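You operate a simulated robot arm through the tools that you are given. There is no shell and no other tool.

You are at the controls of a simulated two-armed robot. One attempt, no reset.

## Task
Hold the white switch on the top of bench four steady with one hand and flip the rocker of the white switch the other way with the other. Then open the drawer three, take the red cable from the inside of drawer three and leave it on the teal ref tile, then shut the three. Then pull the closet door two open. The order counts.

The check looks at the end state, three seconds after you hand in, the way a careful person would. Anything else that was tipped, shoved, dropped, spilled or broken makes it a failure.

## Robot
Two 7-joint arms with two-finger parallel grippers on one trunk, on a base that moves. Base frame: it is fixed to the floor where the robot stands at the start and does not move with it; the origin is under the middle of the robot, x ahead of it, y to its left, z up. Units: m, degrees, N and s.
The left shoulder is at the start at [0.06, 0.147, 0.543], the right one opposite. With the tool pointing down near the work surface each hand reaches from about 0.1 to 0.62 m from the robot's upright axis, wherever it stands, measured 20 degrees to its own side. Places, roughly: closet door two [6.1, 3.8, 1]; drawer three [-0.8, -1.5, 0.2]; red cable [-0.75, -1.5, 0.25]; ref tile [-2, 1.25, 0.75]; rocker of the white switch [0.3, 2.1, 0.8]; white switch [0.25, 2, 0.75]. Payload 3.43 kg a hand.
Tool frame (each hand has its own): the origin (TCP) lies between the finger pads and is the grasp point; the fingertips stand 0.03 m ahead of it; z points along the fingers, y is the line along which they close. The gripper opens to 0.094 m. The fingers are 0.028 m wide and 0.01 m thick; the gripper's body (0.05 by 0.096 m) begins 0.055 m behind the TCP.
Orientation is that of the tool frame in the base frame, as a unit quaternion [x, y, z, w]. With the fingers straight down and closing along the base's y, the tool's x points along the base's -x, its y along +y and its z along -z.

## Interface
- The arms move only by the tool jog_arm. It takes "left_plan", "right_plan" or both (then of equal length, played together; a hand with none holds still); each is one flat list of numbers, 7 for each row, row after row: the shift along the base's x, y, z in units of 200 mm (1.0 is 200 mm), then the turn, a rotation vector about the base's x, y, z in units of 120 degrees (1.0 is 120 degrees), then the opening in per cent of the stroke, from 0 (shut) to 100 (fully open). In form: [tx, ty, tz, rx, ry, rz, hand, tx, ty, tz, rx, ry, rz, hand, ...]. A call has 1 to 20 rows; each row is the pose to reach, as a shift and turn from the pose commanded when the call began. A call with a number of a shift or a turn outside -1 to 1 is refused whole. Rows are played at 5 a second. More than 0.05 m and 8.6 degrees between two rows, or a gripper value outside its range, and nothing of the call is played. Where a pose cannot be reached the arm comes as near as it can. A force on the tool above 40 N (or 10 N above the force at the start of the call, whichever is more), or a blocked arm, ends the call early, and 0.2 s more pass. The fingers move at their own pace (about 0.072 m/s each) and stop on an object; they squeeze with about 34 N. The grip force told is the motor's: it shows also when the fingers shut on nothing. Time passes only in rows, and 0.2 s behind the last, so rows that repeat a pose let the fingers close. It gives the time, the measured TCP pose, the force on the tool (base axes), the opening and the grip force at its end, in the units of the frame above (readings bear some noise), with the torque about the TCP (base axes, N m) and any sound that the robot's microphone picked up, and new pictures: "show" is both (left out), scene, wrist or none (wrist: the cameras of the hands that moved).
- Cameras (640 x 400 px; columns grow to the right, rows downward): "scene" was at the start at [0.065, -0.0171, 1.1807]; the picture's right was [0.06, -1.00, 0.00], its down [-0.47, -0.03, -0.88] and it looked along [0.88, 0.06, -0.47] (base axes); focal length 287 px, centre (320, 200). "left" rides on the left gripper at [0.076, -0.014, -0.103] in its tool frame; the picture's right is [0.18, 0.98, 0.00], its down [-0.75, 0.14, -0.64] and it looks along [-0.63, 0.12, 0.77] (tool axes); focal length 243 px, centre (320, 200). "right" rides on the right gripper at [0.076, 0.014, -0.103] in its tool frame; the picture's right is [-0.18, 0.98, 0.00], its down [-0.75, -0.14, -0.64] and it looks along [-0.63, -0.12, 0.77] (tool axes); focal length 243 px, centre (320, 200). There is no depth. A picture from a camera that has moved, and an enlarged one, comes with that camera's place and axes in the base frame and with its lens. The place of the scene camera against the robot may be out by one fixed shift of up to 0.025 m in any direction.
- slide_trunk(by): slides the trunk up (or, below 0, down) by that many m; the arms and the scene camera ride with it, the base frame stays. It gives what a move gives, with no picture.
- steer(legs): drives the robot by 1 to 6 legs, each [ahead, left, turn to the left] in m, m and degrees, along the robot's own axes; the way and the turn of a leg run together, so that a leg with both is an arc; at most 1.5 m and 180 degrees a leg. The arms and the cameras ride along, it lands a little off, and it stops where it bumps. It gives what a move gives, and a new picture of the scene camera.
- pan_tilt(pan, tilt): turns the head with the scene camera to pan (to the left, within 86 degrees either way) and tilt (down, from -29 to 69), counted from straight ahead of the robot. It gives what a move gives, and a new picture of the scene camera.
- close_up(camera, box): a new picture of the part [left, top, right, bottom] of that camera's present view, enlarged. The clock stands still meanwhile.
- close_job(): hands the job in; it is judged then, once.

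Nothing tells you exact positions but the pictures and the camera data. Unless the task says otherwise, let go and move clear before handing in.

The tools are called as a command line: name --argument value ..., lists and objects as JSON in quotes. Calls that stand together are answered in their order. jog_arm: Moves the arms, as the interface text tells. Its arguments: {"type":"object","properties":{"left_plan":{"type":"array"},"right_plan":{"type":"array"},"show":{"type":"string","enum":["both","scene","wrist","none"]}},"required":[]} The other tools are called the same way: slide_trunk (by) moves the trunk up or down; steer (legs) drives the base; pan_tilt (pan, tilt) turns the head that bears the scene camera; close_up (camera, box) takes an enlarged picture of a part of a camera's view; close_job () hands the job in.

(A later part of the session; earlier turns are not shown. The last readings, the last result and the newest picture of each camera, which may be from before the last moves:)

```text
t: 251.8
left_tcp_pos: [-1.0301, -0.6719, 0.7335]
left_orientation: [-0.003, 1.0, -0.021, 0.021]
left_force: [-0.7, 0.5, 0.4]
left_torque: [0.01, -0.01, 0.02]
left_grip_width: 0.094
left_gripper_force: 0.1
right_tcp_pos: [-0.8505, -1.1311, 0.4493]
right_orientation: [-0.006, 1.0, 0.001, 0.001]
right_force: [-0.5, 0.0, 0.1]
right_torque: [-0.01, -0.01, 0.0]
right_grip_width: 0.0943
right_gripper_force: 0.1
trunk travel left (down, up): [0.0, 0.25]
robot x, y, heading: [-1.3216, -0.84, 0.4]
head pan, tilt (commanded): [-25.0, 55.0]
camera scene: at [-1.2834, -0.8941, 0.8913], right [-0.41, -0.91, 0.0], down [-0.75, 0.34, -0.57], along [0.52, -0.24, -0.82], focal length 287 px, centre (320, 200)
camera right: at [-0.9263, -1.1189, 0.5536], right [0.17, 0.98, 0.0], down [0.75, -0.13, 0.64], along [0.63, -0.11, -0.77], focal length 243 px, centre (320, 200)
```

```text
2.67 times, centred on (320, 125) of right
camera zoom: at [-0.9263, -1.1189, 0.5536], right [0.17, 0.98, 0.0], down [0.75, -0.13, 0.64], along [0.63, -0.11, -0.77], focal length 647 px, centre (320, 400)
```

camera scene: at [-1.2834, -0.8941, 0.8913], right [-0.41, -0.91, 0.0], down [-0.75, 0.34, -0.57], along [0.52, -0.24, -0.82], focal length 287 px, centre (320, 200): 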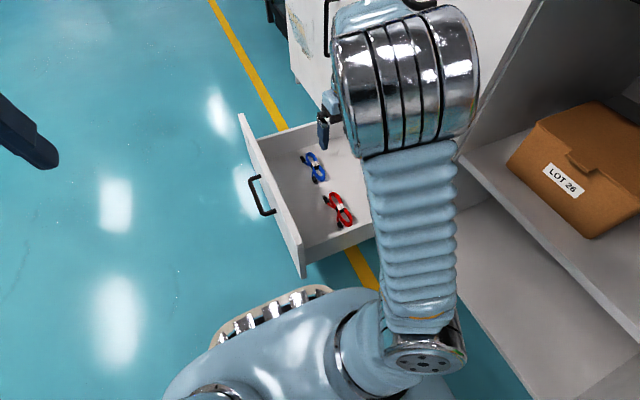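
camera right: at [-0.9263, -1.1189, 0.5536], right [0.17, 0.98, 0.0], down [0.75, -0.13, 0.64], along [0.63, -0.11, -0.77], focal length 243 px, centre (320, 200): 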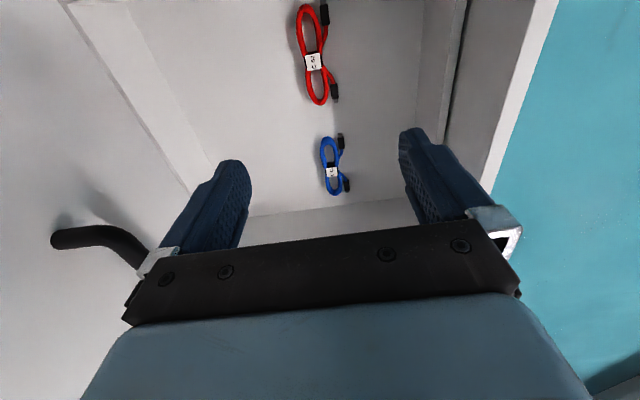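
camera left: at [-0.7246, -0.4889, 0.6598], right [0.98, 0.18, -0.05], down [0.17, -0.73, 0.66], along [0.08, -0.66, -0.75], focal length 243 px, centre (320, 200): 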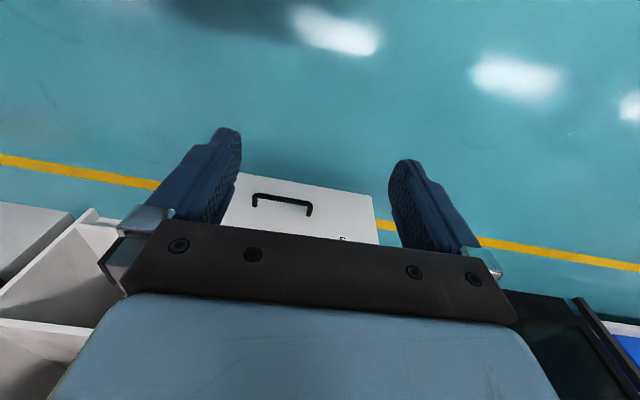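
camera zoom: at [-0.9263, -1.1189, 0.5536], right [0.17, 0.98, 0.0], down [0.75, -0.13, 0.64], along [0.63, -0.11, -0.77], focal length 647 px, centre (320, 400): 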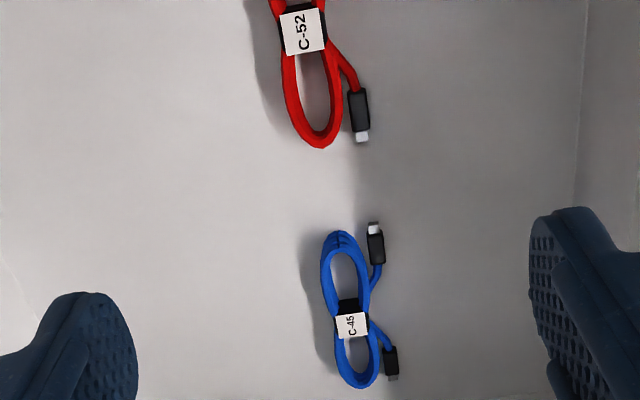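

The hand is right above; the waist of the red cable is at about [-0.853, -1.139]. I descend 20 cm and check.

jog_arm --right_plan '[-0.005, -0.02, -0.2, 0, 0, 0, 100, -0.01, -0.04, -0.4, 0, 0, 0, 100, -0.012, -0.04, -0.6, 0, 0, 0, 100, -0.012, -0.04, -0.8, 0, 0, 0, 100, -0.012, -0.04, -1.0, 0, 0, 0, 100, -0.012, -0.04, -1.0, 0, 0, 0, 100]'

close_up --camera "right" --box '[200, 50, 440, 200]'

```text
t: 253.2
left_tcp_pos: [-1.0297, -0.6722, 0.7338]
left_orientation: [-0.003, 1.0, -0.021, 0.02]
left_force: [0.0, -0.9, -0.2]
left_torque: [0.0, 0.0, -0.01]
left_grip_width: 0.0941
left_gripper_force: 0.0
right_tcp_pos: [-0.8791, -1.1216, 0.3018]
right_orientation: [-0.005, 1.0, 0.0, 0.0]
right_force: [-0.5, 0.7, 0.6]
right_torque: [-0.01, 0.0, -0.01]
right_grip_width: 0.0939
right_gripper_force: 0.1
right hand out of reach, approached as far as the arm can: row 3, 4, 5, 6
trunk travel left (down, up): [0.0, 0.25]
robot x, y, heading: [-1.3232, -0.8408, 0.6]
head pan, tilt (commanded): [-25.0, 55.0]
camera scene: at [-1.2833, -0.894, 0.8912], right [-0.41, -0.91, 0.0], down [-0.75, 0.34, -0.57], along [0.52, -0.24, -0.82], focal length 287 px, centre (320, 200)
camera right: at [-0.9552, -1.1084, 0.4069], right [0.17, 0.98, 0.0], down [0.75, -0.13, 0.64], along [0.63, -0.11, -0.77], focal length 243 px, centre (320, 200)
```

scene: 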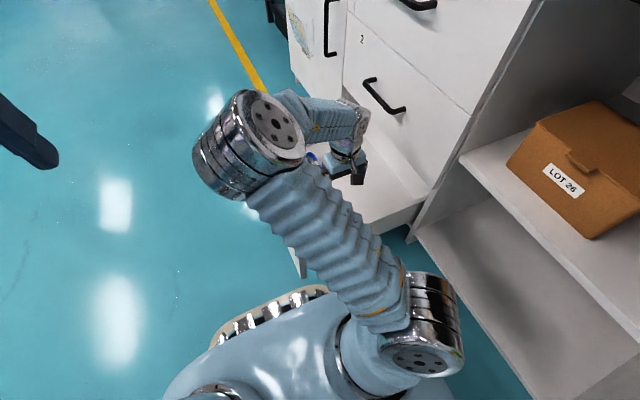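
right: 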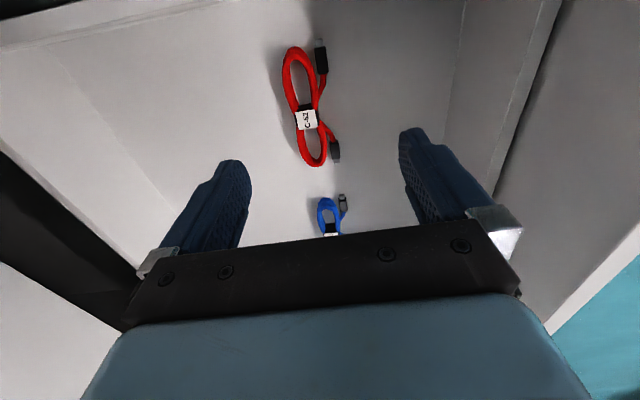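

```text
2.67 times, centred on (320, 125) of right
camera zoom: at [-0.9552, -1.1084, 0.4069], right [0.17, 0.98, 0.0], down [0.75, -0.13, 0.64], along [0.63, -0.11, -0.77], focal length 647 px, centre (320, 400)
```

zoom: 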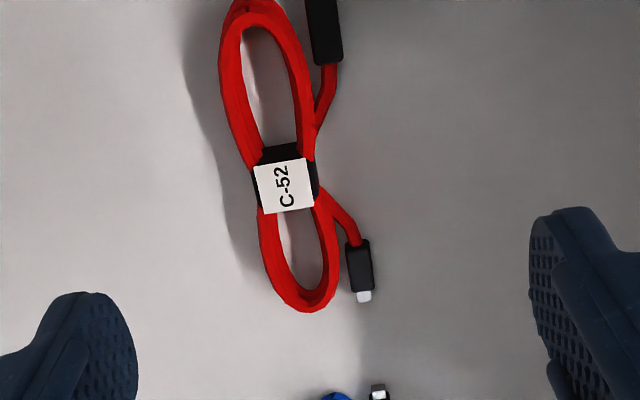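

The arm again stops short when the tool is exactly vertical; a slight forward tilt should give it room. I try tilting the right hand 20° forward (fingers pointing a bit toward +x), which keeps the fingers closing front-to-back.

jog_arm --right_plan '[0.05, -0.02, 0.05, 0, -0.055, 0, 100, 0.1, -0.05, 0.05, 0, -0.11, 0, 100, 0.15, -0.08, 0, 0, -0.1667, 0, 100, 0.19, -0.087, -0.1, 0, -0.1667, 0, 100, 0.19, -0.087, -0.2, 0, -0.1667, 0, 100, 0.19, -0.087, -0.3, 0, -0.1667, 0, 100]'

```text
t: 254.7
left_tcp_pos: [-1.0307, -0.671, 0.7347]
left_orientation: [-0.002, 1.0, -0.022, 0.021]
left_force: [-0.8, 0.3, 0.2]
left_torque: [-0.02, -0.03, -0.03]
left_grip_width: 0.094
left_gripper_force: 0.0
right_tcp_pos: [-0.8454, -1.1084, 0.2606]
right_orientation: [-0.005, 0.985, -0.001, 0.174]
right_force: [-0.5, 0.2, -0.9]
right_torque: [0.01, 0.0, 0.02]
right_grip_width: 0.094
right_gripper_force: 0.0
right hand out of reach, approached as far as the arm can: row 4, 5, 6
trunk travel left (down, up): [0.0, 0.25]
robot x, y, heading: [-1.3215, -0.8401, 0.4]
head pan, tilt (commanded): [-25.0, 55.0]
camera scene: at [-1.2835, -0.8941, 0.8912], right [-0.41, -0.91, 0.0], down [-0.75, 0.34, -0.57], along [0.52, -0.24, -0.82], focal length 287 px, centre (320, 200)
camera right: at [-0.9528, -1.0959, 0.3321], right [0.16, 0.98, 0.06], down [0.49, -0.13, 0.86], along [0.86, -0.11, -0.5], focal length 243 px, centre (320, 200)
```

scene: 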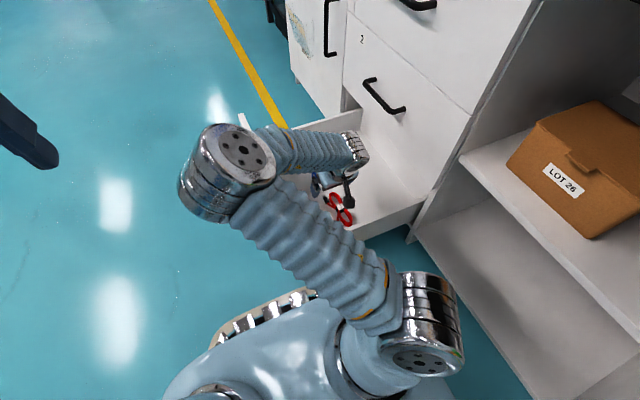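
right: 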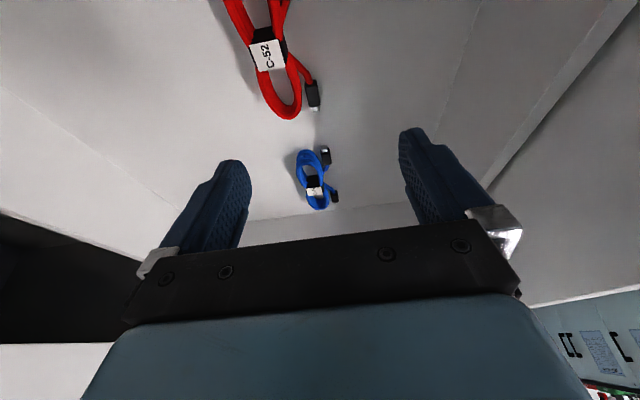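

The elbow folds inward on this side and it runs out again. The front approach got nearer, so I'll return there, centred on the cable so the arm works on my midline, and use a modest forward tilt. First I lift the hand out.

jog_arm --right_plan '[0, 0, 0.2, 0, 0.04, 0, 100, 0, 0, 0.4, 0, 0.08, 0, 100, -0.02, 0.03, 0.6, 0, 0.12, 0, 100, -0.05, 0.08, 0.8, 0, 0.16, 0, 100, -0.1, 0.15, 1.0, 0, 0.1667, 0, 100]' --show "none"

jog_arm --right_plan '[-0.1, 0.15, 0.15, 0, 0, 0, 100, -0.2, 0.3, 0.3, 0, 0, 0, 100, -0.3, 0.45, 0.45, 0, 0, 0, 100, -0.4, 0.6, 0.6, 0, 0, 0, 100, -0.5, 0.72, 0.75, 0, 0, 0, 100, -0.6, 0.8, 0.9, 0, 0, 0, 100, -0.7, 0.85, 1.0, 0, 0, 0, 100]' --show "none"

steer --legs '[[0, 0.55, 0], [0, 0, -90.4], [0, 0.45, 0]]'

pan_tilt --pan 0 --tilt 50

```text
t: 255.8
left_tcp_pos: [-1.0308, -0.6719, 0.7333]
left_orientation: [-0.004, 1.0, -0.022, 0.02]
left_force: [-0.3, 0.2, -0.8]
left_torque: [-0.02, 0.03, -0.04]
left_grip_width: 0.094
left_gripper_force: 0.1
right_tcp_pos: [-0.8663, -1.0811, 0.4586]
right_orientation: [-0.005, 1.0, 0.0, -0.001]
right_force: [0.2, -0.2, 0.6]
right_torque: [-0.04, -0.01, -0.01]
right_grip_width: 0.0939
right_gripper_force: 0.0
trunk travel left (down, up): [0.0, 0.25]
robot x, y, heading: [-1.323, -0.8411, 0.7]
head pan, tilt (commanded): [-25.0, 55.0]
```

```text
t: 257.4
left_tcp_pos: [-1.0293, -0.6719, 0.7338]
left_orientation: [-0.004, 1.0, -0.023, 0.02]
left_force: [-0.5, 0.8, -0.5]
left_torque: [-0.01, 0.0, -0.03]
left_grip_width: 0.094
left_gripper_force: 0.0
right_tcp_pos: [-1.0044, -0.9096, 0.6604]
right_orientation: [-0.006, 1.0, 0.002, 0.0]
right_force: [0.7, 1.1, 0.0]
right_torque: [-0.01, 0.01, 0.01]
right_grip_width: 0.094
right_gripper_force: 0.0
trunk travel left (down, up): [0.0, 0.25]
robot x, y, heading: [-1.3213, -0.8408, 0.3]
head pan, tilt (commanded): [-25.0, 55.0]
```

```text
t: 266.7
left_tcp_pos: [-0.7132, -0.5819, 0.7343]
left_orientation: [0.705, 0.709, -0.03, -0.001]
left_force: [-0.2, -0.8, 0.5]
left_torque: [0.04, 0.02, 0.03]
left_grip_width: 0.094
left_gripper_force: 0.0
right_tcp_pos: [-0.9484, -0.6066, 0.659]
right_orientation: [0.703, 0.711, 0.0, 0.001]
right_force: [-0.1, -0.1, 0.0]
right_torque: [-0.01, -0.02, 0.02]
right_grip_width: 0.0939
right_gripper_force: 0.1
trunk travel left (down, up): [0.0, 0.25]
robot x, y, heading: [-0.8793, -0.2843, -89.3]
head pan, tilt (commanded): [-25.0, 55.0]
camera scene: at [-0.9076, -0.3465, 0.8912], right [-0.91, 0.41, 0.0], down [0.34, 0.75, -0.57], along [-0.24, -0.52, -0.82], focal length 287 px, centre (320, 200)
```

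scene: 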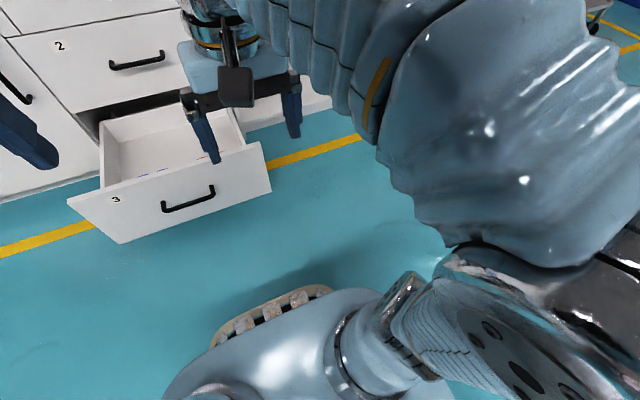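

```text
t: 267.6
left_tcp_pos: [-0.7126, -0.5802, 0.7332]
left_orientation: [0.704, 0.71, -0.03, 0.0]
left_force: [-1.4, 0.8, 0.1]
left_torque: [0.04, -0.02, -0.02]
left_grip_width: 0.0941
left_gripper_force: 0.0
right_tcp_pos: [-0.9481, -0.6055, 0.6592]
right_orientation: [0.702, 0.712, 0.001, 0.0]
right_force: [1.0, -0.6, -0.6]
right_torque: [0.02, -0.02, 0.01]
right_grip_width: 0.094
right_gripper_force: 0.1
trunk travel left (down, up): [0.0, 0.25]
robot x, y, heading: [-0.8803, -0.289, -89.4]
head pan, tilt (commanded): [0.0, 50.0]
camera scene: at [-0.8771, -0.3579, 0.8977], right [-1.0, -0.01, 0.0], down [-0.01, 0.77, -0.64], along [0.01, -0.64, -0.77], focal length 287 px, centre (320, 200)
```

scene: 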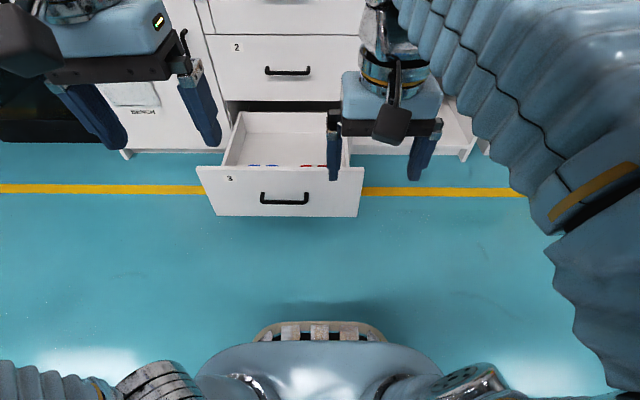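

I'm in front again. I move in, a little left, to stand with the cable slightly right of my midline and my base about 3–4 cm short of the handle.

steer --legs '[[0.255, 0.095, -0.6]]'

close_up --camera "scene" --box '[220, 200, 460, 350]'

```text
t: 269.6
left_tcp_pos: [-0.6168, -0.8377, 0.7339]
left_orientation: [0.706, 0.708, -0.03, -0.001]
left_force: [0.3, 0.1, -0.2]
left_torque: [0.01, 0.01, 0.0]
left_grip_width: 0.0943
left_gripper_force: 0.0
right_tcp_pos: [-0.8554, -0.8619, 0.6597]
right_orientation: [0.704, 0.71, 0.001, 0.001]
right_force: [0.0, 0.3, 0.4]
right_torque: [-0.05, -0.02, -0.05]
right_grip_width: 0.0939
right_gripper_force: 0.0
trunk travel left (down, up): [0.0, 0.25]
robot x, y, heading: [-0.7855, -0.5489, -89.8]
head pan, tilt (commanded): [0.0, 50.0]
camera scene: at [-0.7811, -0.614, 0.8977], right [-1.0, 0.0, 0.0], down [0.0, 0.77, -0.64], along [0.0, -0.64, -0.77], focal length 287 px, centre (320, 200)
```

scene: 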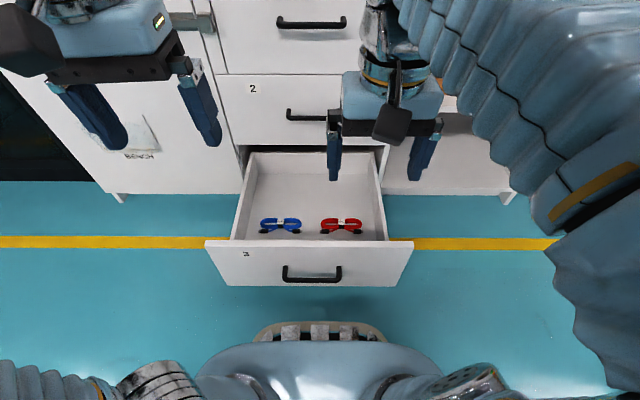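

```text
2.67 times, centred on (340, 275) of scene
camera zoom: at [-0.7811, -0.614, 0.8977], right [-1.0, 0.0, 0.0], down [0.0, 0.77, -0.64], along [0.0, -0.64, -0.77], focal length 765 px, centre (267, 0)
```

zoom: 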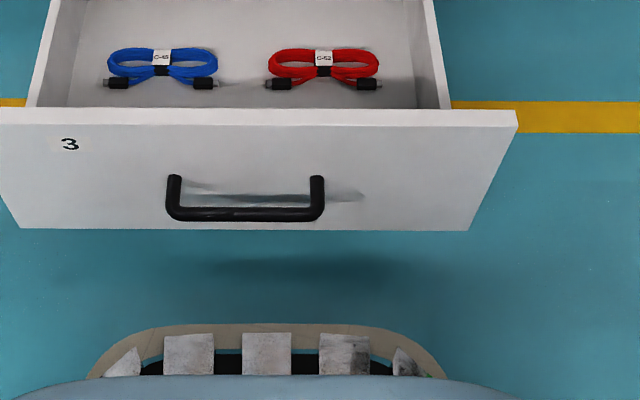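

The cable's waist reads [-0.854, -1.139] again. I turn the right hand a quarter turn over the drawer, then tilt it 20° forward and come down.

jog_arm --right_plan '[0, -0.07, -0.06, 0, 0, -0.068, 100, 0, -0.15, -0.12, 0, 0, -0.136, 100, 0, -0.22, -0.18, 0, 0, -0.204, 100, 0, -0.3, -0.24, 0, 0, -0.272, 100, 0, -0.38, -0.3, 0, 0, -0.34, 100, 0, -0.46, -0.36, 0, 0, -0.408, 100, 0, -0.54, -0.42, 0, 0, -0.476, 100, 0, -0.62, -0.5, 0, 0, -0.544, 100, 0, -0.7, -0.57, 0, 0, -0.612, 100, 0, -0.78, -0.63, 0, 0, -0.68, 100, 0, -0.85, -0.7, 0, 0, -0.75, 100]' --show "none"

jog_arm --right_plan '[0, -0.1, -0.1, -0.055, 0, 0, 100, 0, -0.2, -0.2, -0.11, 0, 0, 100, 0, -0.3, -0.3, -0.1667, 0, 0, 100, 0, -0.4, -0.45, -0.1667, 0, 0, 100, 0, -0.5, -0.6, -0.1667, 0, 0, 100, 0, -0.54, -0.75, -0.1667, 0, 0, 100, 0, -0.54, -0.9, -0.1667, 0, 0, 100]'

```text
t: 271.9
left_tcp_pos: [-0.6177, -0.8382, 0.7336]
left_orientation: [0.707, 0.707, -0.03, -0.001]
left_force: [-0.2, -0.2, -0.7]
left_torque: [-0.05, 0.01, 0.02]
left_grip_width: 0.0939
left_gripper_force: 0.1
right_tcp_pos: [-0.8551, -1.031, 0.5201]
right_orientation: [1.0, 0.002, 0.0, 0.002]
right_force: [0.7, -0.9, 1.0]
right_torque: [0.01, 0.01, -0.01]
right_grip_width: 0.0942
right_gripper_force: 0.1
trunk travel left (down, up): [0.0, 0.25]
robot x, y, heading: [-0.7828, -0.5452, -89.8]
head pan, tilt (commanded): [0.0, 50.0]
```

```text
t: 273.6
left_tcp_pos: [-0.6171, -0.8364, 0.7336]
left_orientation: [0.707, 0.707, -0.031, -0.001]
left_force: [-0.3, -0.9, 0.6]
left_torque: [0.0, 0.03, 0.01]
left_grip_width: 0.0942
left_gripper_force: 0.1
right_tcp_pos: [-0.8538, -1.1401, 0.3403]
right_orientation: [0.985, 0.003, -0.001, 0.175]
right_force: [-0.4, 0.4, -0.2]
right_torque: [0.0, -0.04, -0.03]
right_grip_width: 0.0938
right_gripper_force: 0.0
trunk travel left (down, up): [0.0, 0.25]
robot x, y, heading: [-0.784, -0.5415, -90.1]
head pan, tilt (commanded): [0.0, 50.0]
camera scene: at [-0.7811, -0.6139, 0.8978], right [-1.0, 0.0, 0.0], down [0.0, 0.77, -0.64], along [0.0, -0.64, -0.77], focal length 287 px, centre (320, 200)
camera right: at [-0.7776, -1.1193, 0.4431], right [-0.18, -0.92, 0.34], down [-0.75, 0.35, 0.56], along [-0.63, -0.16, -0.76], focal length 243 px, centre (320, 200)
```

scene: 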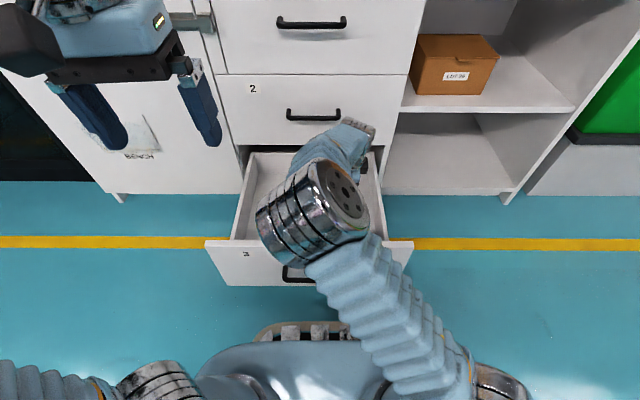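
right: 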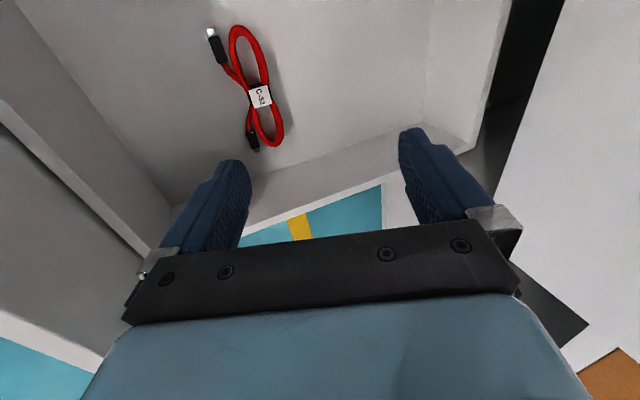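

With the 20° forward tilt the hand reaches over the cable. The label's top is at z ≈ 0.14 (floor ≈ 0.123). I reduce the tilt to 12°, half close the fingers, and descend further.

jog_arm --right_plan '[0, 0.01, -0.12, 0.022, 0, 0, 80, 0, 0.02, -0.24, 0.044, 0, 0, 65, 0, 0.026, -0.36, 0.0667, 0, 0, 60, 0, 0.026, -0.48, 0.0667, 0, 0, 60, 0, 0.026, -0.6, 0.0667, 0, 0, 60]'

close_up --camera "right" --box '[200, 50, 440, 200]'

```text
t: 274.8
left_tcp_pos: [-0.6183, -0.8369, 0.7343]
left_orientation: [0.705, 0.708, -0.03, 0.0]
left_force: [1.2, -1.1, 0.1]
left_torque: [0.02, -0.01, -0.01]
left_grip_width: 0.0939
left_gripper_force: 0.1
right_tcp_pos: [-0.8542, -1.1364, 0.221]
right_orientation: [0.994, 0.004, 0.001, 0.106]
right_force: [-1.0, 0.1, -0.1]
right_torque: [0.02, -0.01, -0.04]
right_grip_width: 0.0567
right_gripper_force: 0.1
trunk travel left (down, up): [0.0, 0.25]
robot x, y, heading: [-0.7842, -0.5459, -89.8]
head pan, tilt (commanded): [0.0, 50.0]
camera scene: at [-0.7811, -0.614, 0.8978], right [-1.0, 0.0, 0.0], down [0.0, 0.77, -0.64], along [0.0, -0.64, -0.77], focal length 287 px, centre (320, 200)
camera right: at [-0.7784, -1.1282, 0.3257], right [-0.18, -0.96, 0.21], down [-0.75, 0.27, 0.6], along [-0.63, -0.05, -0.77], focal length 243 px, centre (320, 200)
```

scene: 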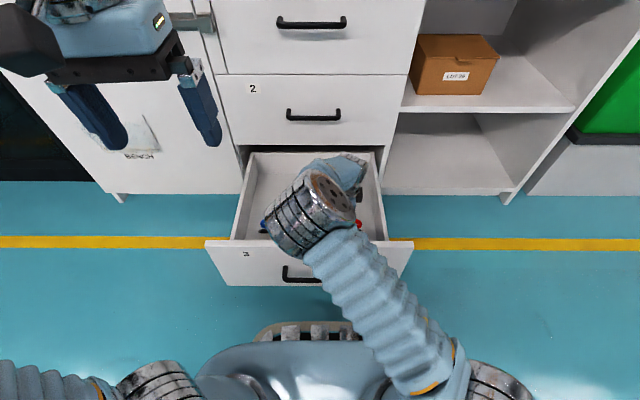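
right: 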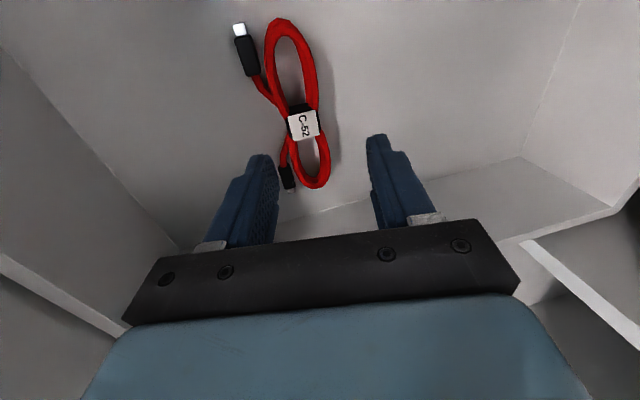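

```text
2.67 times, centred on (320, 125) of right
camera zoom: at [-0.7784, -1.1282, 0.3257], right [-0.18, -0.96, 0.21], down [-0.75, 0.27, 0.6], along [-0.63, -0.05, -0.77], focal length 647 px, centre (320, 400)
```

zoom: 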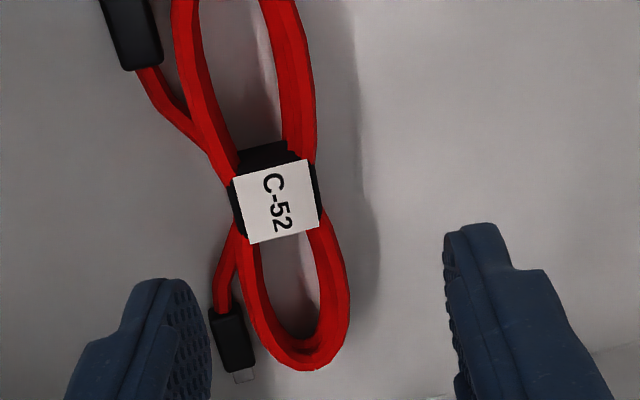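

The hand is now straddling the cable's waist with a 12° tilt and no reach problem. I lower to just above the drawer floor, watching for contact.

jog_arm --right_plan '[0.005, 0.004, -0.08, 0, 0, 0, 60, 0.01, 0.008, -0.16, 0, 0, 0, 60, 0.012, 0.008, -0.23, 0, 0, 0, 60, 0.012, 0.008, -0.27, 0, 0, 0, 60]' --show "wrist"

close_up --camera "right" --box '[220, 80, 412, 200]'

```text
t: 275.8
left_tcp_pos: [-0.6177, -0.8373, 0.7347]
left_orientation: [0.706, 0.707, -0.03, -0.001]
left_force: [0.2, 0.4, 0.0]
left_torque: [0.0, -0.02, 0.04]
left_grip_width: 0.0942
left_gripper_force: 0.0
right_tcp_pos: [-0.8538, -1.1334, 0.1653]
right_orientation: [0.994, 0.004, -0.001, 0.106]
right_force: [0.1, -0.6, 0.4]
right_torque: [-0.02, -0.01, -0.03]
right_grip_width: 0.0564
right_gripper_force: 0.2
trunk travel left (down, up): [0.0, 0.25]
robot x, y, heading: [-0.7834, -0.5396, -89.8]
head pan, tilt (commanded): [0.0, 50.0]
camera right: at [-0.7757, -1.1258, 0.2704], right [-0.18, -0.96, 0.21], down [-0.75, 0.27, 0.6], along [-0.63, -0.05, -0.77], focal length 243 px, centre (320, 200)
```

right: 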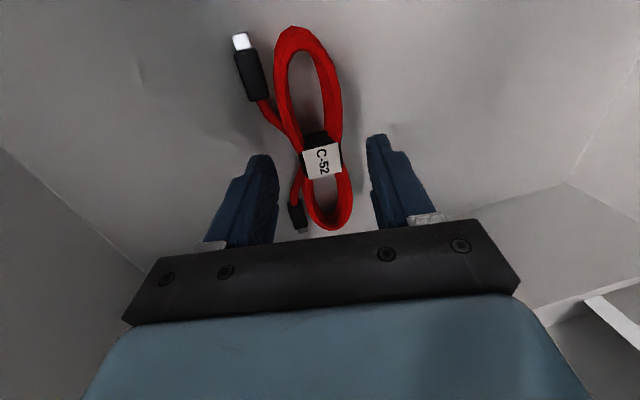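

```text
3.33 times, centred on (316, 140) of right
camera zoom: at [-0.7757, -1.1258, 0.2704], right [-0.18, -0.96, 0.21], down [-0.75, 0.27, 0.6], along [-0.63, -0.05, -0.77], focal length 809 px, centre (333, 400)
```

zoom: 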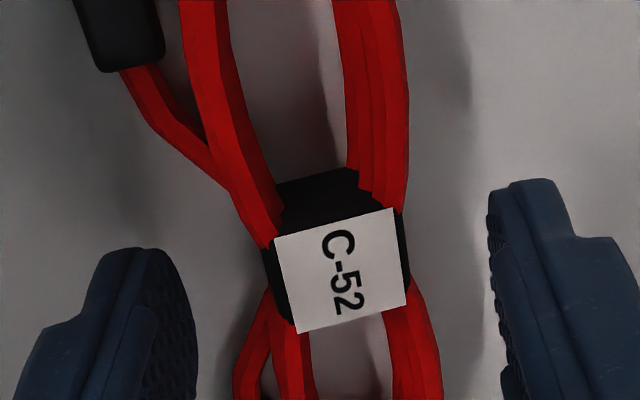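

The fingers straddle the tied waist well. I narrow them, ease down a few more millimetres, and close.

jog_arm --right_plan '[0, 0, -0.01, 0, 0, 0, 45, 0, 0, -0.02, 0, 0, 0, 40, 0, 0, -0.03, 0, 0, 0, 38, 0, 0, -0.03, 0, 0, 0, 20, 0, 0, -0.03, 0, 0, 0, 0, 0, 0, -0.03, 0, 0, 0, 0, 0, 0, -0.03, 0, 0, 0, 0]' --show "wrist"

close_up --camera "right" --box '[220, 80, 412, 200]'

```text
t: 277.4
left_tcp_pos: [-0.6182, -0.8378, 0.7352]
left_orientation: [0.706, 0.707, -0.031, -0.001]
left_force: [-0.4, -0.7, 0.4]
left_torque: [-0.02, -0.03, 0.0]
left_grip_width: 0.094
left_gripper_force: 0.1
right_tcp_pos: [-0.8521, -1.1326, 0.1598]
right_orientation: [0.994, 0.004, -0.001, 0.107]
right_force: [0.0, 0.6, 3.9]
right_torque: [0.13, 0.03, -0.12]
right_grip_width: 0.0274
right_gripper_force: 34.4
trunk travel left (down, up): [0.0, 0.25]
robot x, y, heading: [-0.7865, -0.5418, -89.5]
head pan, tilt (commanded): [0.0, 50.0]
camera right: at [-0.775, -1.1248, 0.2644], right [-0.18, -0.96, 0.21], down [-0.75, 0.27, 0.6], along [-0.63, -0.05, -0.77], focal length 243 px, centre (320, 200)
```

right: 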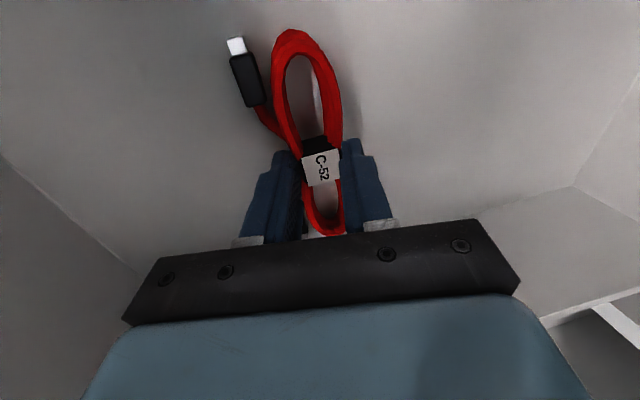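

```text
3.33 times, centred on (316, 140) of right
camera zoom: at [-0.775, -1.1248, 0.2644], right [-0.18, -0.96, 0.21], down [-0.75, 0.27, 0.6], along [-0.63, -0.05, -0.77], focal length 809 px, centre (333, 400)
```

zoom: 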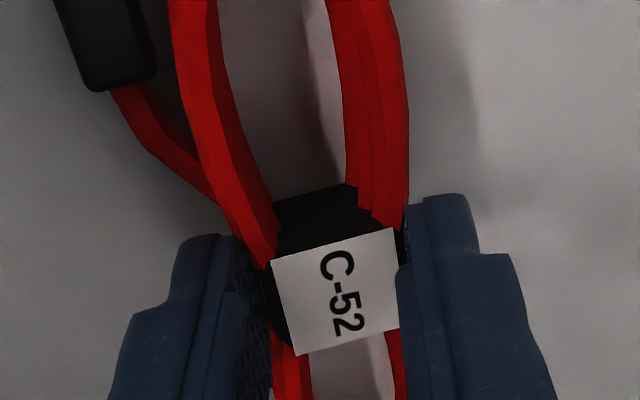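

The cable's waist is gripped (27 mm). I lift it straight up out of the drawer.

jog_arm --right_plan '[0, 0, 0.05, 0, 0, 0, 0, 0, 0, 0.15, 0, 0, 0, 0, 0, 0, 0.3, 0, 0, 0, 0, 0, 0, 0.45, 0, 0, 0, 0, 0, 0, 0.6, 0, 0, 0, 0, 0, 0, 0.8, 0, 0, 0, 0, 0, 0, 1.0, 0, 0, 0, 0]'

```text
t: 278.9
left_tcp_pos: [-0.6174, -0.8373, 0.734]
left_orientation: [0.706, 0.708, -0.03, -0.001]
left_force: [0.0, 0.6, 0.1]
left_torque: [0.03, 0.0, 0.02]
left_grip_width: 0.094
left_gripper_force: 0.0
right_tcp_pos: [-0.8522, -1.1314, 0.36]
right_orientation: [0.995, 0.004, 0.0, 0.104]
right_force: [0.5, 0.1, -1.9]
right_torque: [0.01, 0.01, -0.01]
right_grip_width: 0.0266
right_gripper_force: 33.6
trunk travel left (down, up): [0.0, 0.25]
robot x, y, heading: [-0.7833, -0.5439, -90.0]
head pan, tilt (commanded): [0.0, 50.0]
camera scene: at [-0.7811, -0.6142, 0.8977], right [-1.0, 0.0, 0.0], down [0.0, 0.77, -0.64], along [0.0, -0.64, -0.77], focal length 287 px, centre (320, 200)
camera right: at [-0.7748, -1.1245, 0.4641], right [-0.18, -0.96, 0.21], down [-0.75, 0.27, 0.6], along [-0.63, -0.05, -0.77], focal length 243 px, centre (320, 200)
```

scene: 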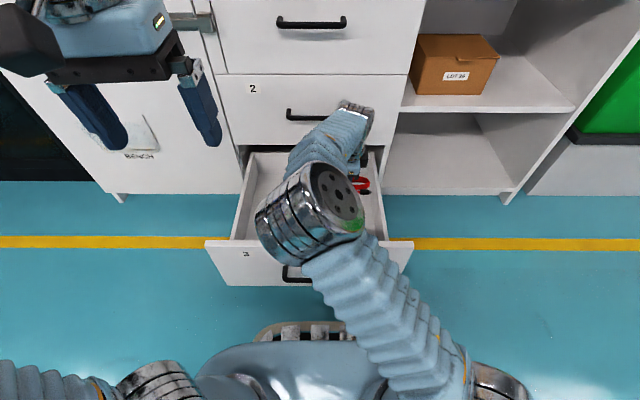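
right: 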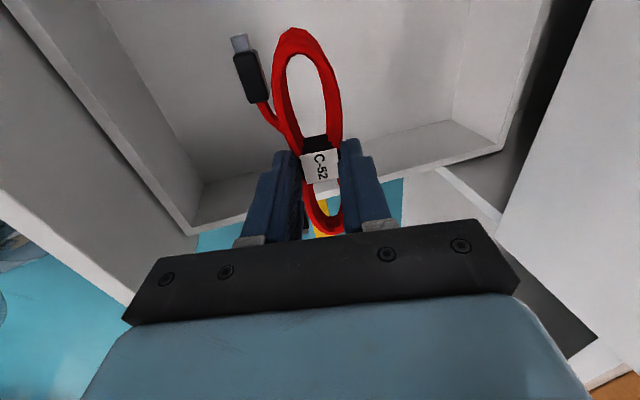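

The cable came along cleanly. I raise it further, draw it back over the front panel and straighten the hand.

jog_arm --right_plan '[0, 0, 0.2, 0, 0, 0, 0, 0, 0, 0.4, 0.03, 0, 0, 0, 0, 0.05, 0.6, 0.06, 0, 0, 0, 0, 0.15, 0.8, 0.1, 0, 0, 0, 0, 0.3, 0.9, 0.1, 0, 0, 0, 0, 0.5, 1.0, 0.1, 0, 0, 0, 0, 0.7, 1.0, 0.1, 0, 0, 0, 0, 0.9, 1.0, 0.1, 0, 0, 0, 0, 1.0, 1.0, 0.1, 0, 0, 0]'

slide_trunk --by 0.25

steer --legs '[[-0.12, 0, 0]]'

```text
t: 280.9
left_tcp_pos: [-0.6185, -0.8377, 0.7341]
left_orientation: [0.706, 0.707, -0.029, -0.001]
left_force: [-0.2, 0.2, 0.3]
left_torque: [-0.02, 0.0, -0.03]
left_grip_width: 0.0938
left_gripper_force: 0.1
right_tcp_pos: [-0.8512, -0.9349, 0.5598]
right_orientation: [1.0, 0.003, 0.0, 0.0]
right_force: [0.2, 0.4, -1.1]
right_torque: [0.04, 0.03, -0.03]
right_grip_width: 0.0261
right_gripper_force: 33.7
trunk travel left (down, up): [0.0, 0.25]
robot x, y, heading: [-0.7831, -0.5464, -90.1]
head pan, tilt (commanded): [0.0, 50.0]
camera scene: at [-0.7811, -0.6142, 0.8977], right [-1.0, 0.0, 0.0], down [0.0, 0.77, -0.64], along [0.0, -0.64, -0.77], focal length 287 px, centre (320, 200)
camera right: at [-0.7745, -0.9473, 0.664], right [-0.18, -0.98, 0.0], down [-0.75, 0.14, 0.64], along [-0.63, 0.11, -0.77], focal length 243 px, centre (320, 200)
```

scene: 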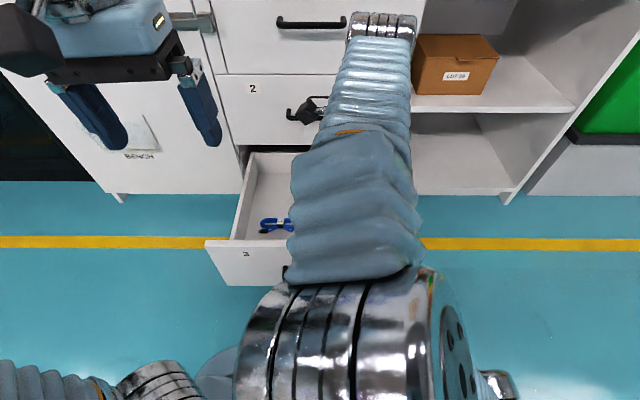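
right: 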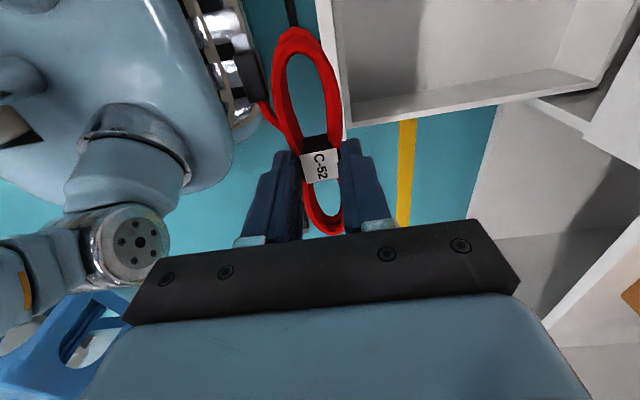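

```text
t: 283.5
left_tcp_pos: [-0.6161, -0.8376, 0.9832]
left_orientation: [0.705, 0.708, -0.029, -0.001]
left_force: [-0.3, 0.5, 0.6]
left_torque: [-0.01, 0.0, 0.0]
left_grip_width: 0.0942
left_gripper_force: 0.0
right_tcp_pos: [-0.8501, -0.933, 0.8087]
right_orientation: [1.0, 0.004, 0.001, 0.0]
right_force: [0.5, -0.7, -0.2]
right_torque: [0.0, 0.02, -0.02]
right_grip_width: 0.026
right_gripper_force: 33.6
trunk travel left (down, up): [-0.25, 0.0]
robot x, y, heading: [-0.7866, -0.5429, -89.7]
head pan, tilt (commanded): [0.0, 50.0]
```

```text
t: 284.8
left_tcp_pos: [-0.6171, -0.7164, 0.9838]
left_orientation: [0.707, 0.707, -0.03, -0.001]
left_force: [0.9, -0.3, 0.0]
left_torque: [0.01, -0.01, 0.01]
left_grip_width: 0.0941
left_gripper_force: 0.0
right_tcp_pos: [-0.8517, -0.8124, 0.8107]
right_orientation: [1.0, 0.003, 0.0, 0.001]
right_force: [0.1, -0.4, -0.4]
right_torque: [0.02, -0.02, 0.07]
right_grip_width: 0.0263
right_gripper_force: 34.3
trunk travel left (down, up): [-0.25, 0.0]
robot x, y, heading: [-0.7858, -0.4223, -89.7]
head pan, tilt (commanded): [0.0, 50.0]
camera scene: at [-0.7815, -0.4933, 1.1477], right [-1.0, 0.0, 0.0], down [0.0, 0.77, -0.64], along [0.0, -0.64, -0.77], focal length 287 px, centre (320, 200)
```

scene: 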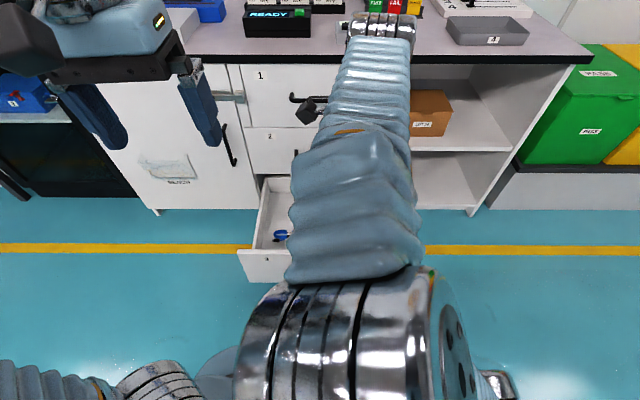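

The cable is held at bench height. I turn the right hand back to its usual orientation and tuck it in for the drive.

jog_arm --right_plan '[-0.02, 0.04, 0.06, 0, 0, 0.068, 0, -0.04, 0.09, 0.12, 0, 0, 0.136, 0, -0.06, 0.14, 0.19, 0, 0, 0.204, 0, -0.09, 0.18, 0.25, 0, 0, 0.272, 0, -0.11, 0.23, 0.32, 0, 0, 0.34, 0, -0.14, 0.27, 0.38, 0, 0, 0.408, 0, -0.16, 0.32, 0.44, 0, 0, 0.476, 0, -0.18, 0.36, 0.5, 0, 0, 0.544, 0, -0.2, 0.41, 0.57, 0, 0, 0.612, 0, -0.23, 0.45, 0.64, 0, 0, 0.68, 0, -0.25, 0.5, 0.7, 0, 0, 0.75, 0]'

```text
t: 287.2
left_tcp_pos: [-0.6186, -0.7171, 0.9849]
left_orientation: [0.706, 0.707, -0.03, 0.0]
left_force: [0.2, -0.6, -0.7]
left_torque: [0.01, 0.01, -0.03]
left_grip_width: 0.094
left_gripper_force: 0.1
right_tcp_pos: [-0.9014, -0.7119, 0.9487]
right_orientation: [0.705, 0.71, -0.001, 0.0]
right_force: [1.1, -0.1, -1.4]
right_torque: [-0.01, -0.04, 0.04]
right_grip_width: 0.0262
right_gripper_force: 34.4
trunk travel left (down, up): [-0.25, 0.0]
robot x, y, heading: [-0.7851, -0.4223, -90.0]
head pan, tilt (commanded): [0.0, 50.0]
camera scene: at [-0.7815, -0.4931, 1.1477], right [-1.0, 0.0, 0.0], down [0.0, 0.77, -0.64], along [0.0, -0.64, -0.77], focal length 287 px, centre (320, 200)
camera right: at [-0.888, -0.6361, 1.0539], right [0.98, -0.18, 0.0], down [-0.14, -0.75, 0.64], along [-0.11, -0.63, -0.77], focal length 243 px, centre (320, 200)
```

scene: 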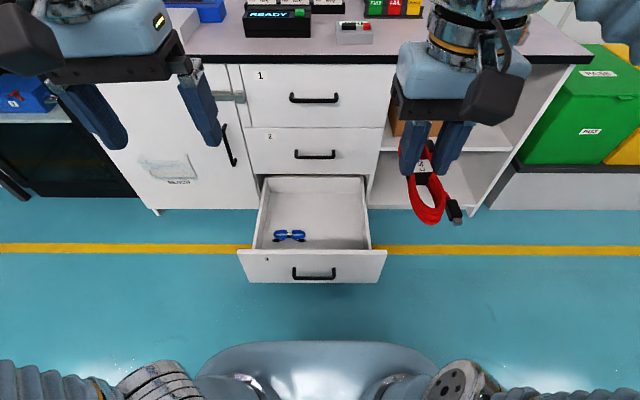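
right: 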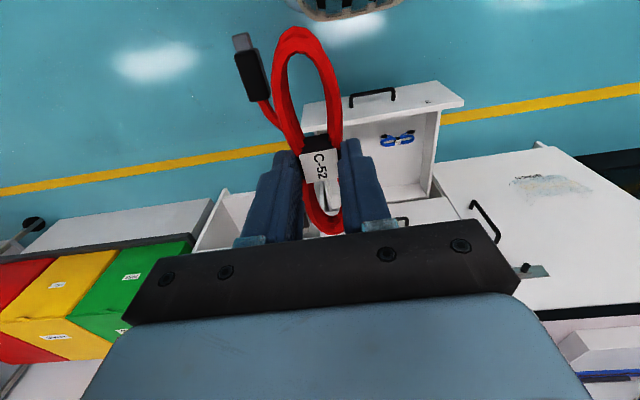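

Cable in hand (red C-52), blue one left in the drawer. Now I drive back along the corridor and round to the bench's left end, where the teal tile lies.

steer --legs '[[0, 0, -90], [1.5, 0, 0], [0.75, 0, 0], [0, 0, -90], [1.5, 0, 0]]'

pan_tilt --pan -60 --tilt 25

```text
t: 313.0
left_tcp_pos: [-3.1726, 1.4051, 0.983]
left_orientation: [-0.697, 0.716, -0.001, 0.03]
left_force: [0.4, 0.1, -0.3]
left_torque: [0.01, -0.01, 0.0]
left_grip_width: 0.0938
left_gripper_force: 0.1
right_tcp_pos: [-2.8896, 1.3932, 0.9496]
right_orientation: [-0.7, 0.715, 0.0, -0.001]
right_force: [0.2, 0.2, -0.6]
right_torque: [0.02, 0.01, -0.02]
right_grip_width: 0.0261
right_gripper_force: 34.1
trunk travel left (down, up): [-0.25, 0.0]
robot x, y, heading: [-3.0156, 1.1084, 88.7]
head pan, tilt (commanded): [0.0, 50.0]
camera scene: at [-3.0089, 1.1309, 1.1477], right [1.0, -0.02, 0.0], down [-0.02, -0.77, -0.64], along [0.02, 0.64, -0.77], focal length 287 px, centre (320, 200)
```

scene: 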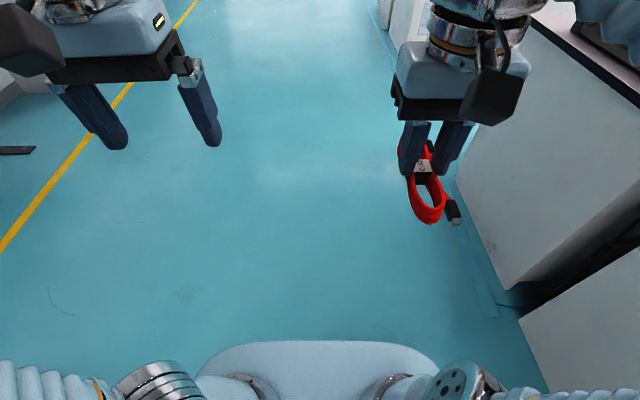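

```text
t: 314.3
left_tcp_pos: [-3.1729, 1.406, 0.9843]
left_orientation: [-0.698, 0.716, -0.001, 0.03]
left_force: [-0.5, 0.6, 0.0]
left_torque: [-0.01, 0.02, 0.02]
left_grip_width: 0.0941
left_gripper_force: 0.1
right_tcp_pos: [-2.8892, 1.3935, 0.9505]
right_orientation: [-0.7, 0.714, 0.0, 0.0]
right_force: [-0.3, -0.1, -1.1]
right_torque: [-0.02, 0.01, 0.0]
right_grip_width: 0.0262
right_gripper_force: 33.7
trunk travel left (down, up): [-0.25, 0.0]
robot x, y, heading: [-3.0123, 1.1034, 88.6]
head pan, tilt (commanded): [-60.0, 25.0]
camera scene: at [-2.93, 1.0982, 1.1852], right [0.48, -0.88, 0.0], down [-0.37, -0.2, -0.91], along [0.8, 0.43, -0.42], focal length 287 px, centre (320, 200)
```

scene: 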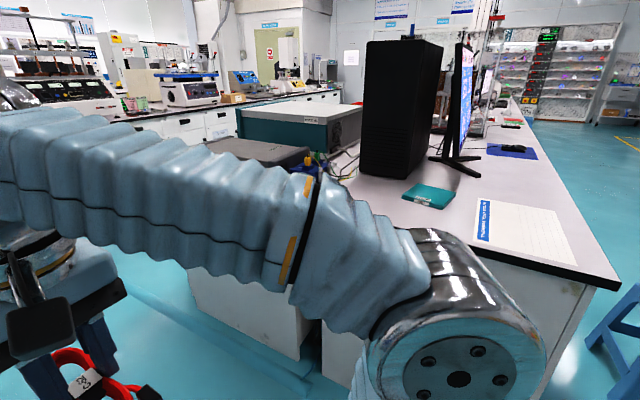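

I see the teal tile on the bench's left end beside the big monitor. I turn to face it and zoom in.

steer --legs '[[0, 0, -88.6]]'

pan_tilt --pan 0 --tilt 30

close_up --camera "scene" --box '[200, 60, 440, 210]'

```text
t: 318.4
left_tcp_pos: [-2.7217, 1.2771, 0.9843]
left_orientation: [-0.007, 1.0, -0.022, 0.021]
left_force: [-0.2, 0.6, 0.5]
left_torque: [-0.03, 0.02, 0.02]
left_grip_width: 0.0942
left_gripper_force: 0.0
right_tcp_pos: [-2.7234, 0.9943, 0.9495]
right_orientation: [-0.009, 1.0, 0.0, 0.0]
right_force: [0.0, 0.0, -1.8]
right_torque: [0.02, -0.05, -0.01]
right_grip_width: 0.0262
right_gripper_force: 34.0
trunk travel left (down, up): [-0.25, 0.0]
robot x, y, heading: [-3.0145, 1.1049, 1.1]
head pan, tilt (commanded): [-60.0, 25.0]
camera scene: at [-2.9927, 1.0044, 1.1852], right [-0.86, -0.51, 0.0], down [-0.22, 0.36, -0.91], along [0.47, -0.78, -0.42], focal length 287 px, centre (320, 200)
```

scene: 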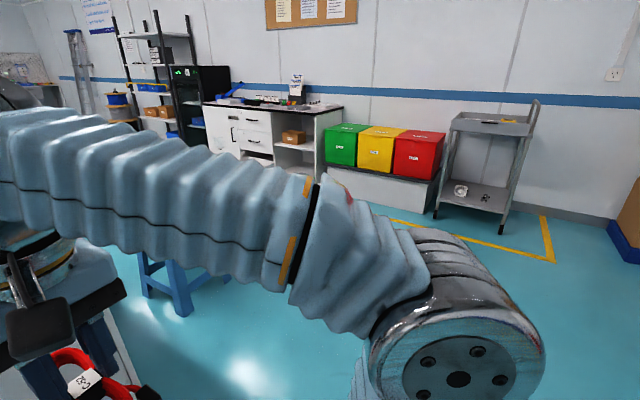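

```text
t: 319.8
left_tcp_pos: [-2.723, 1.2774, 0.9843]
left_orientation: [-0.007, 1.0, -0.021, 0.02]
left_force: [0.1, 0.4, 0.0]
left_torque: [-0.03, -0.03, -0.01]
left_grip_width: 0.0942
left_gripper_force: 0.1
right_tcp_pos: [-2.7244, 0.994, 0.9498]
right_orientation: [-0.009, 1.0, 0.001, 0.0]
right_force: [-1.0, 0.0, 0.0]
right_torque: [0.0, 0.0, -0.01]
right_grip_width: 0.0263
right_gripper_force: 34.1
trunk travel left (down, up): [-0.25, 0.0]
robot x, y, heading: [-3.0135, 1.1076, 0.9]
head pan, tilt (commanded): [0.0, 30.0]
camera scene: at [-2.9495, 1.0848, 1.1773], right [0.01, -1.0, 0.0], down [-0.5, -0.01, -0.87], along [0.87, 0.01, -0.5], focal length 287 px, centre (320, 200)
```

scene: 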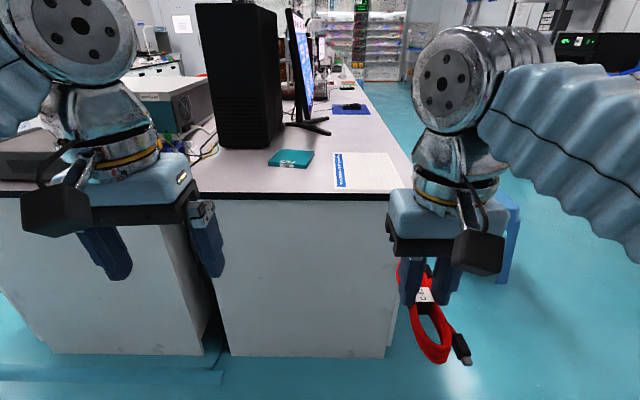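

```text
2.67 times, centred on (320, 135) of scene
camera zoom: at [-2.9495, 1.0848, 1.1773], right [0.01, -1.0, 0.0], down [-0.5, -0.01, -0.87], along [0.87, 0.01, -0.5], focal length 765 px, centre (320, 373)
```

zoom: 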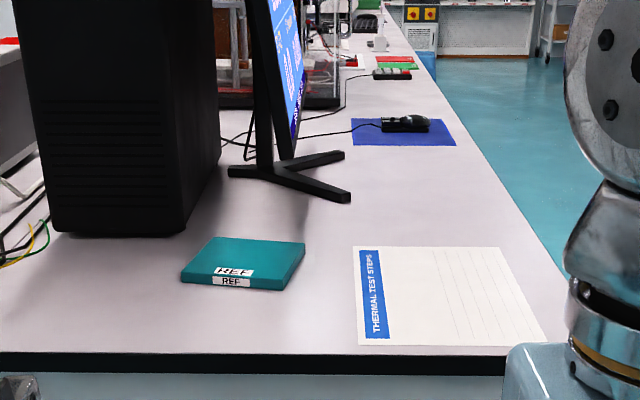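

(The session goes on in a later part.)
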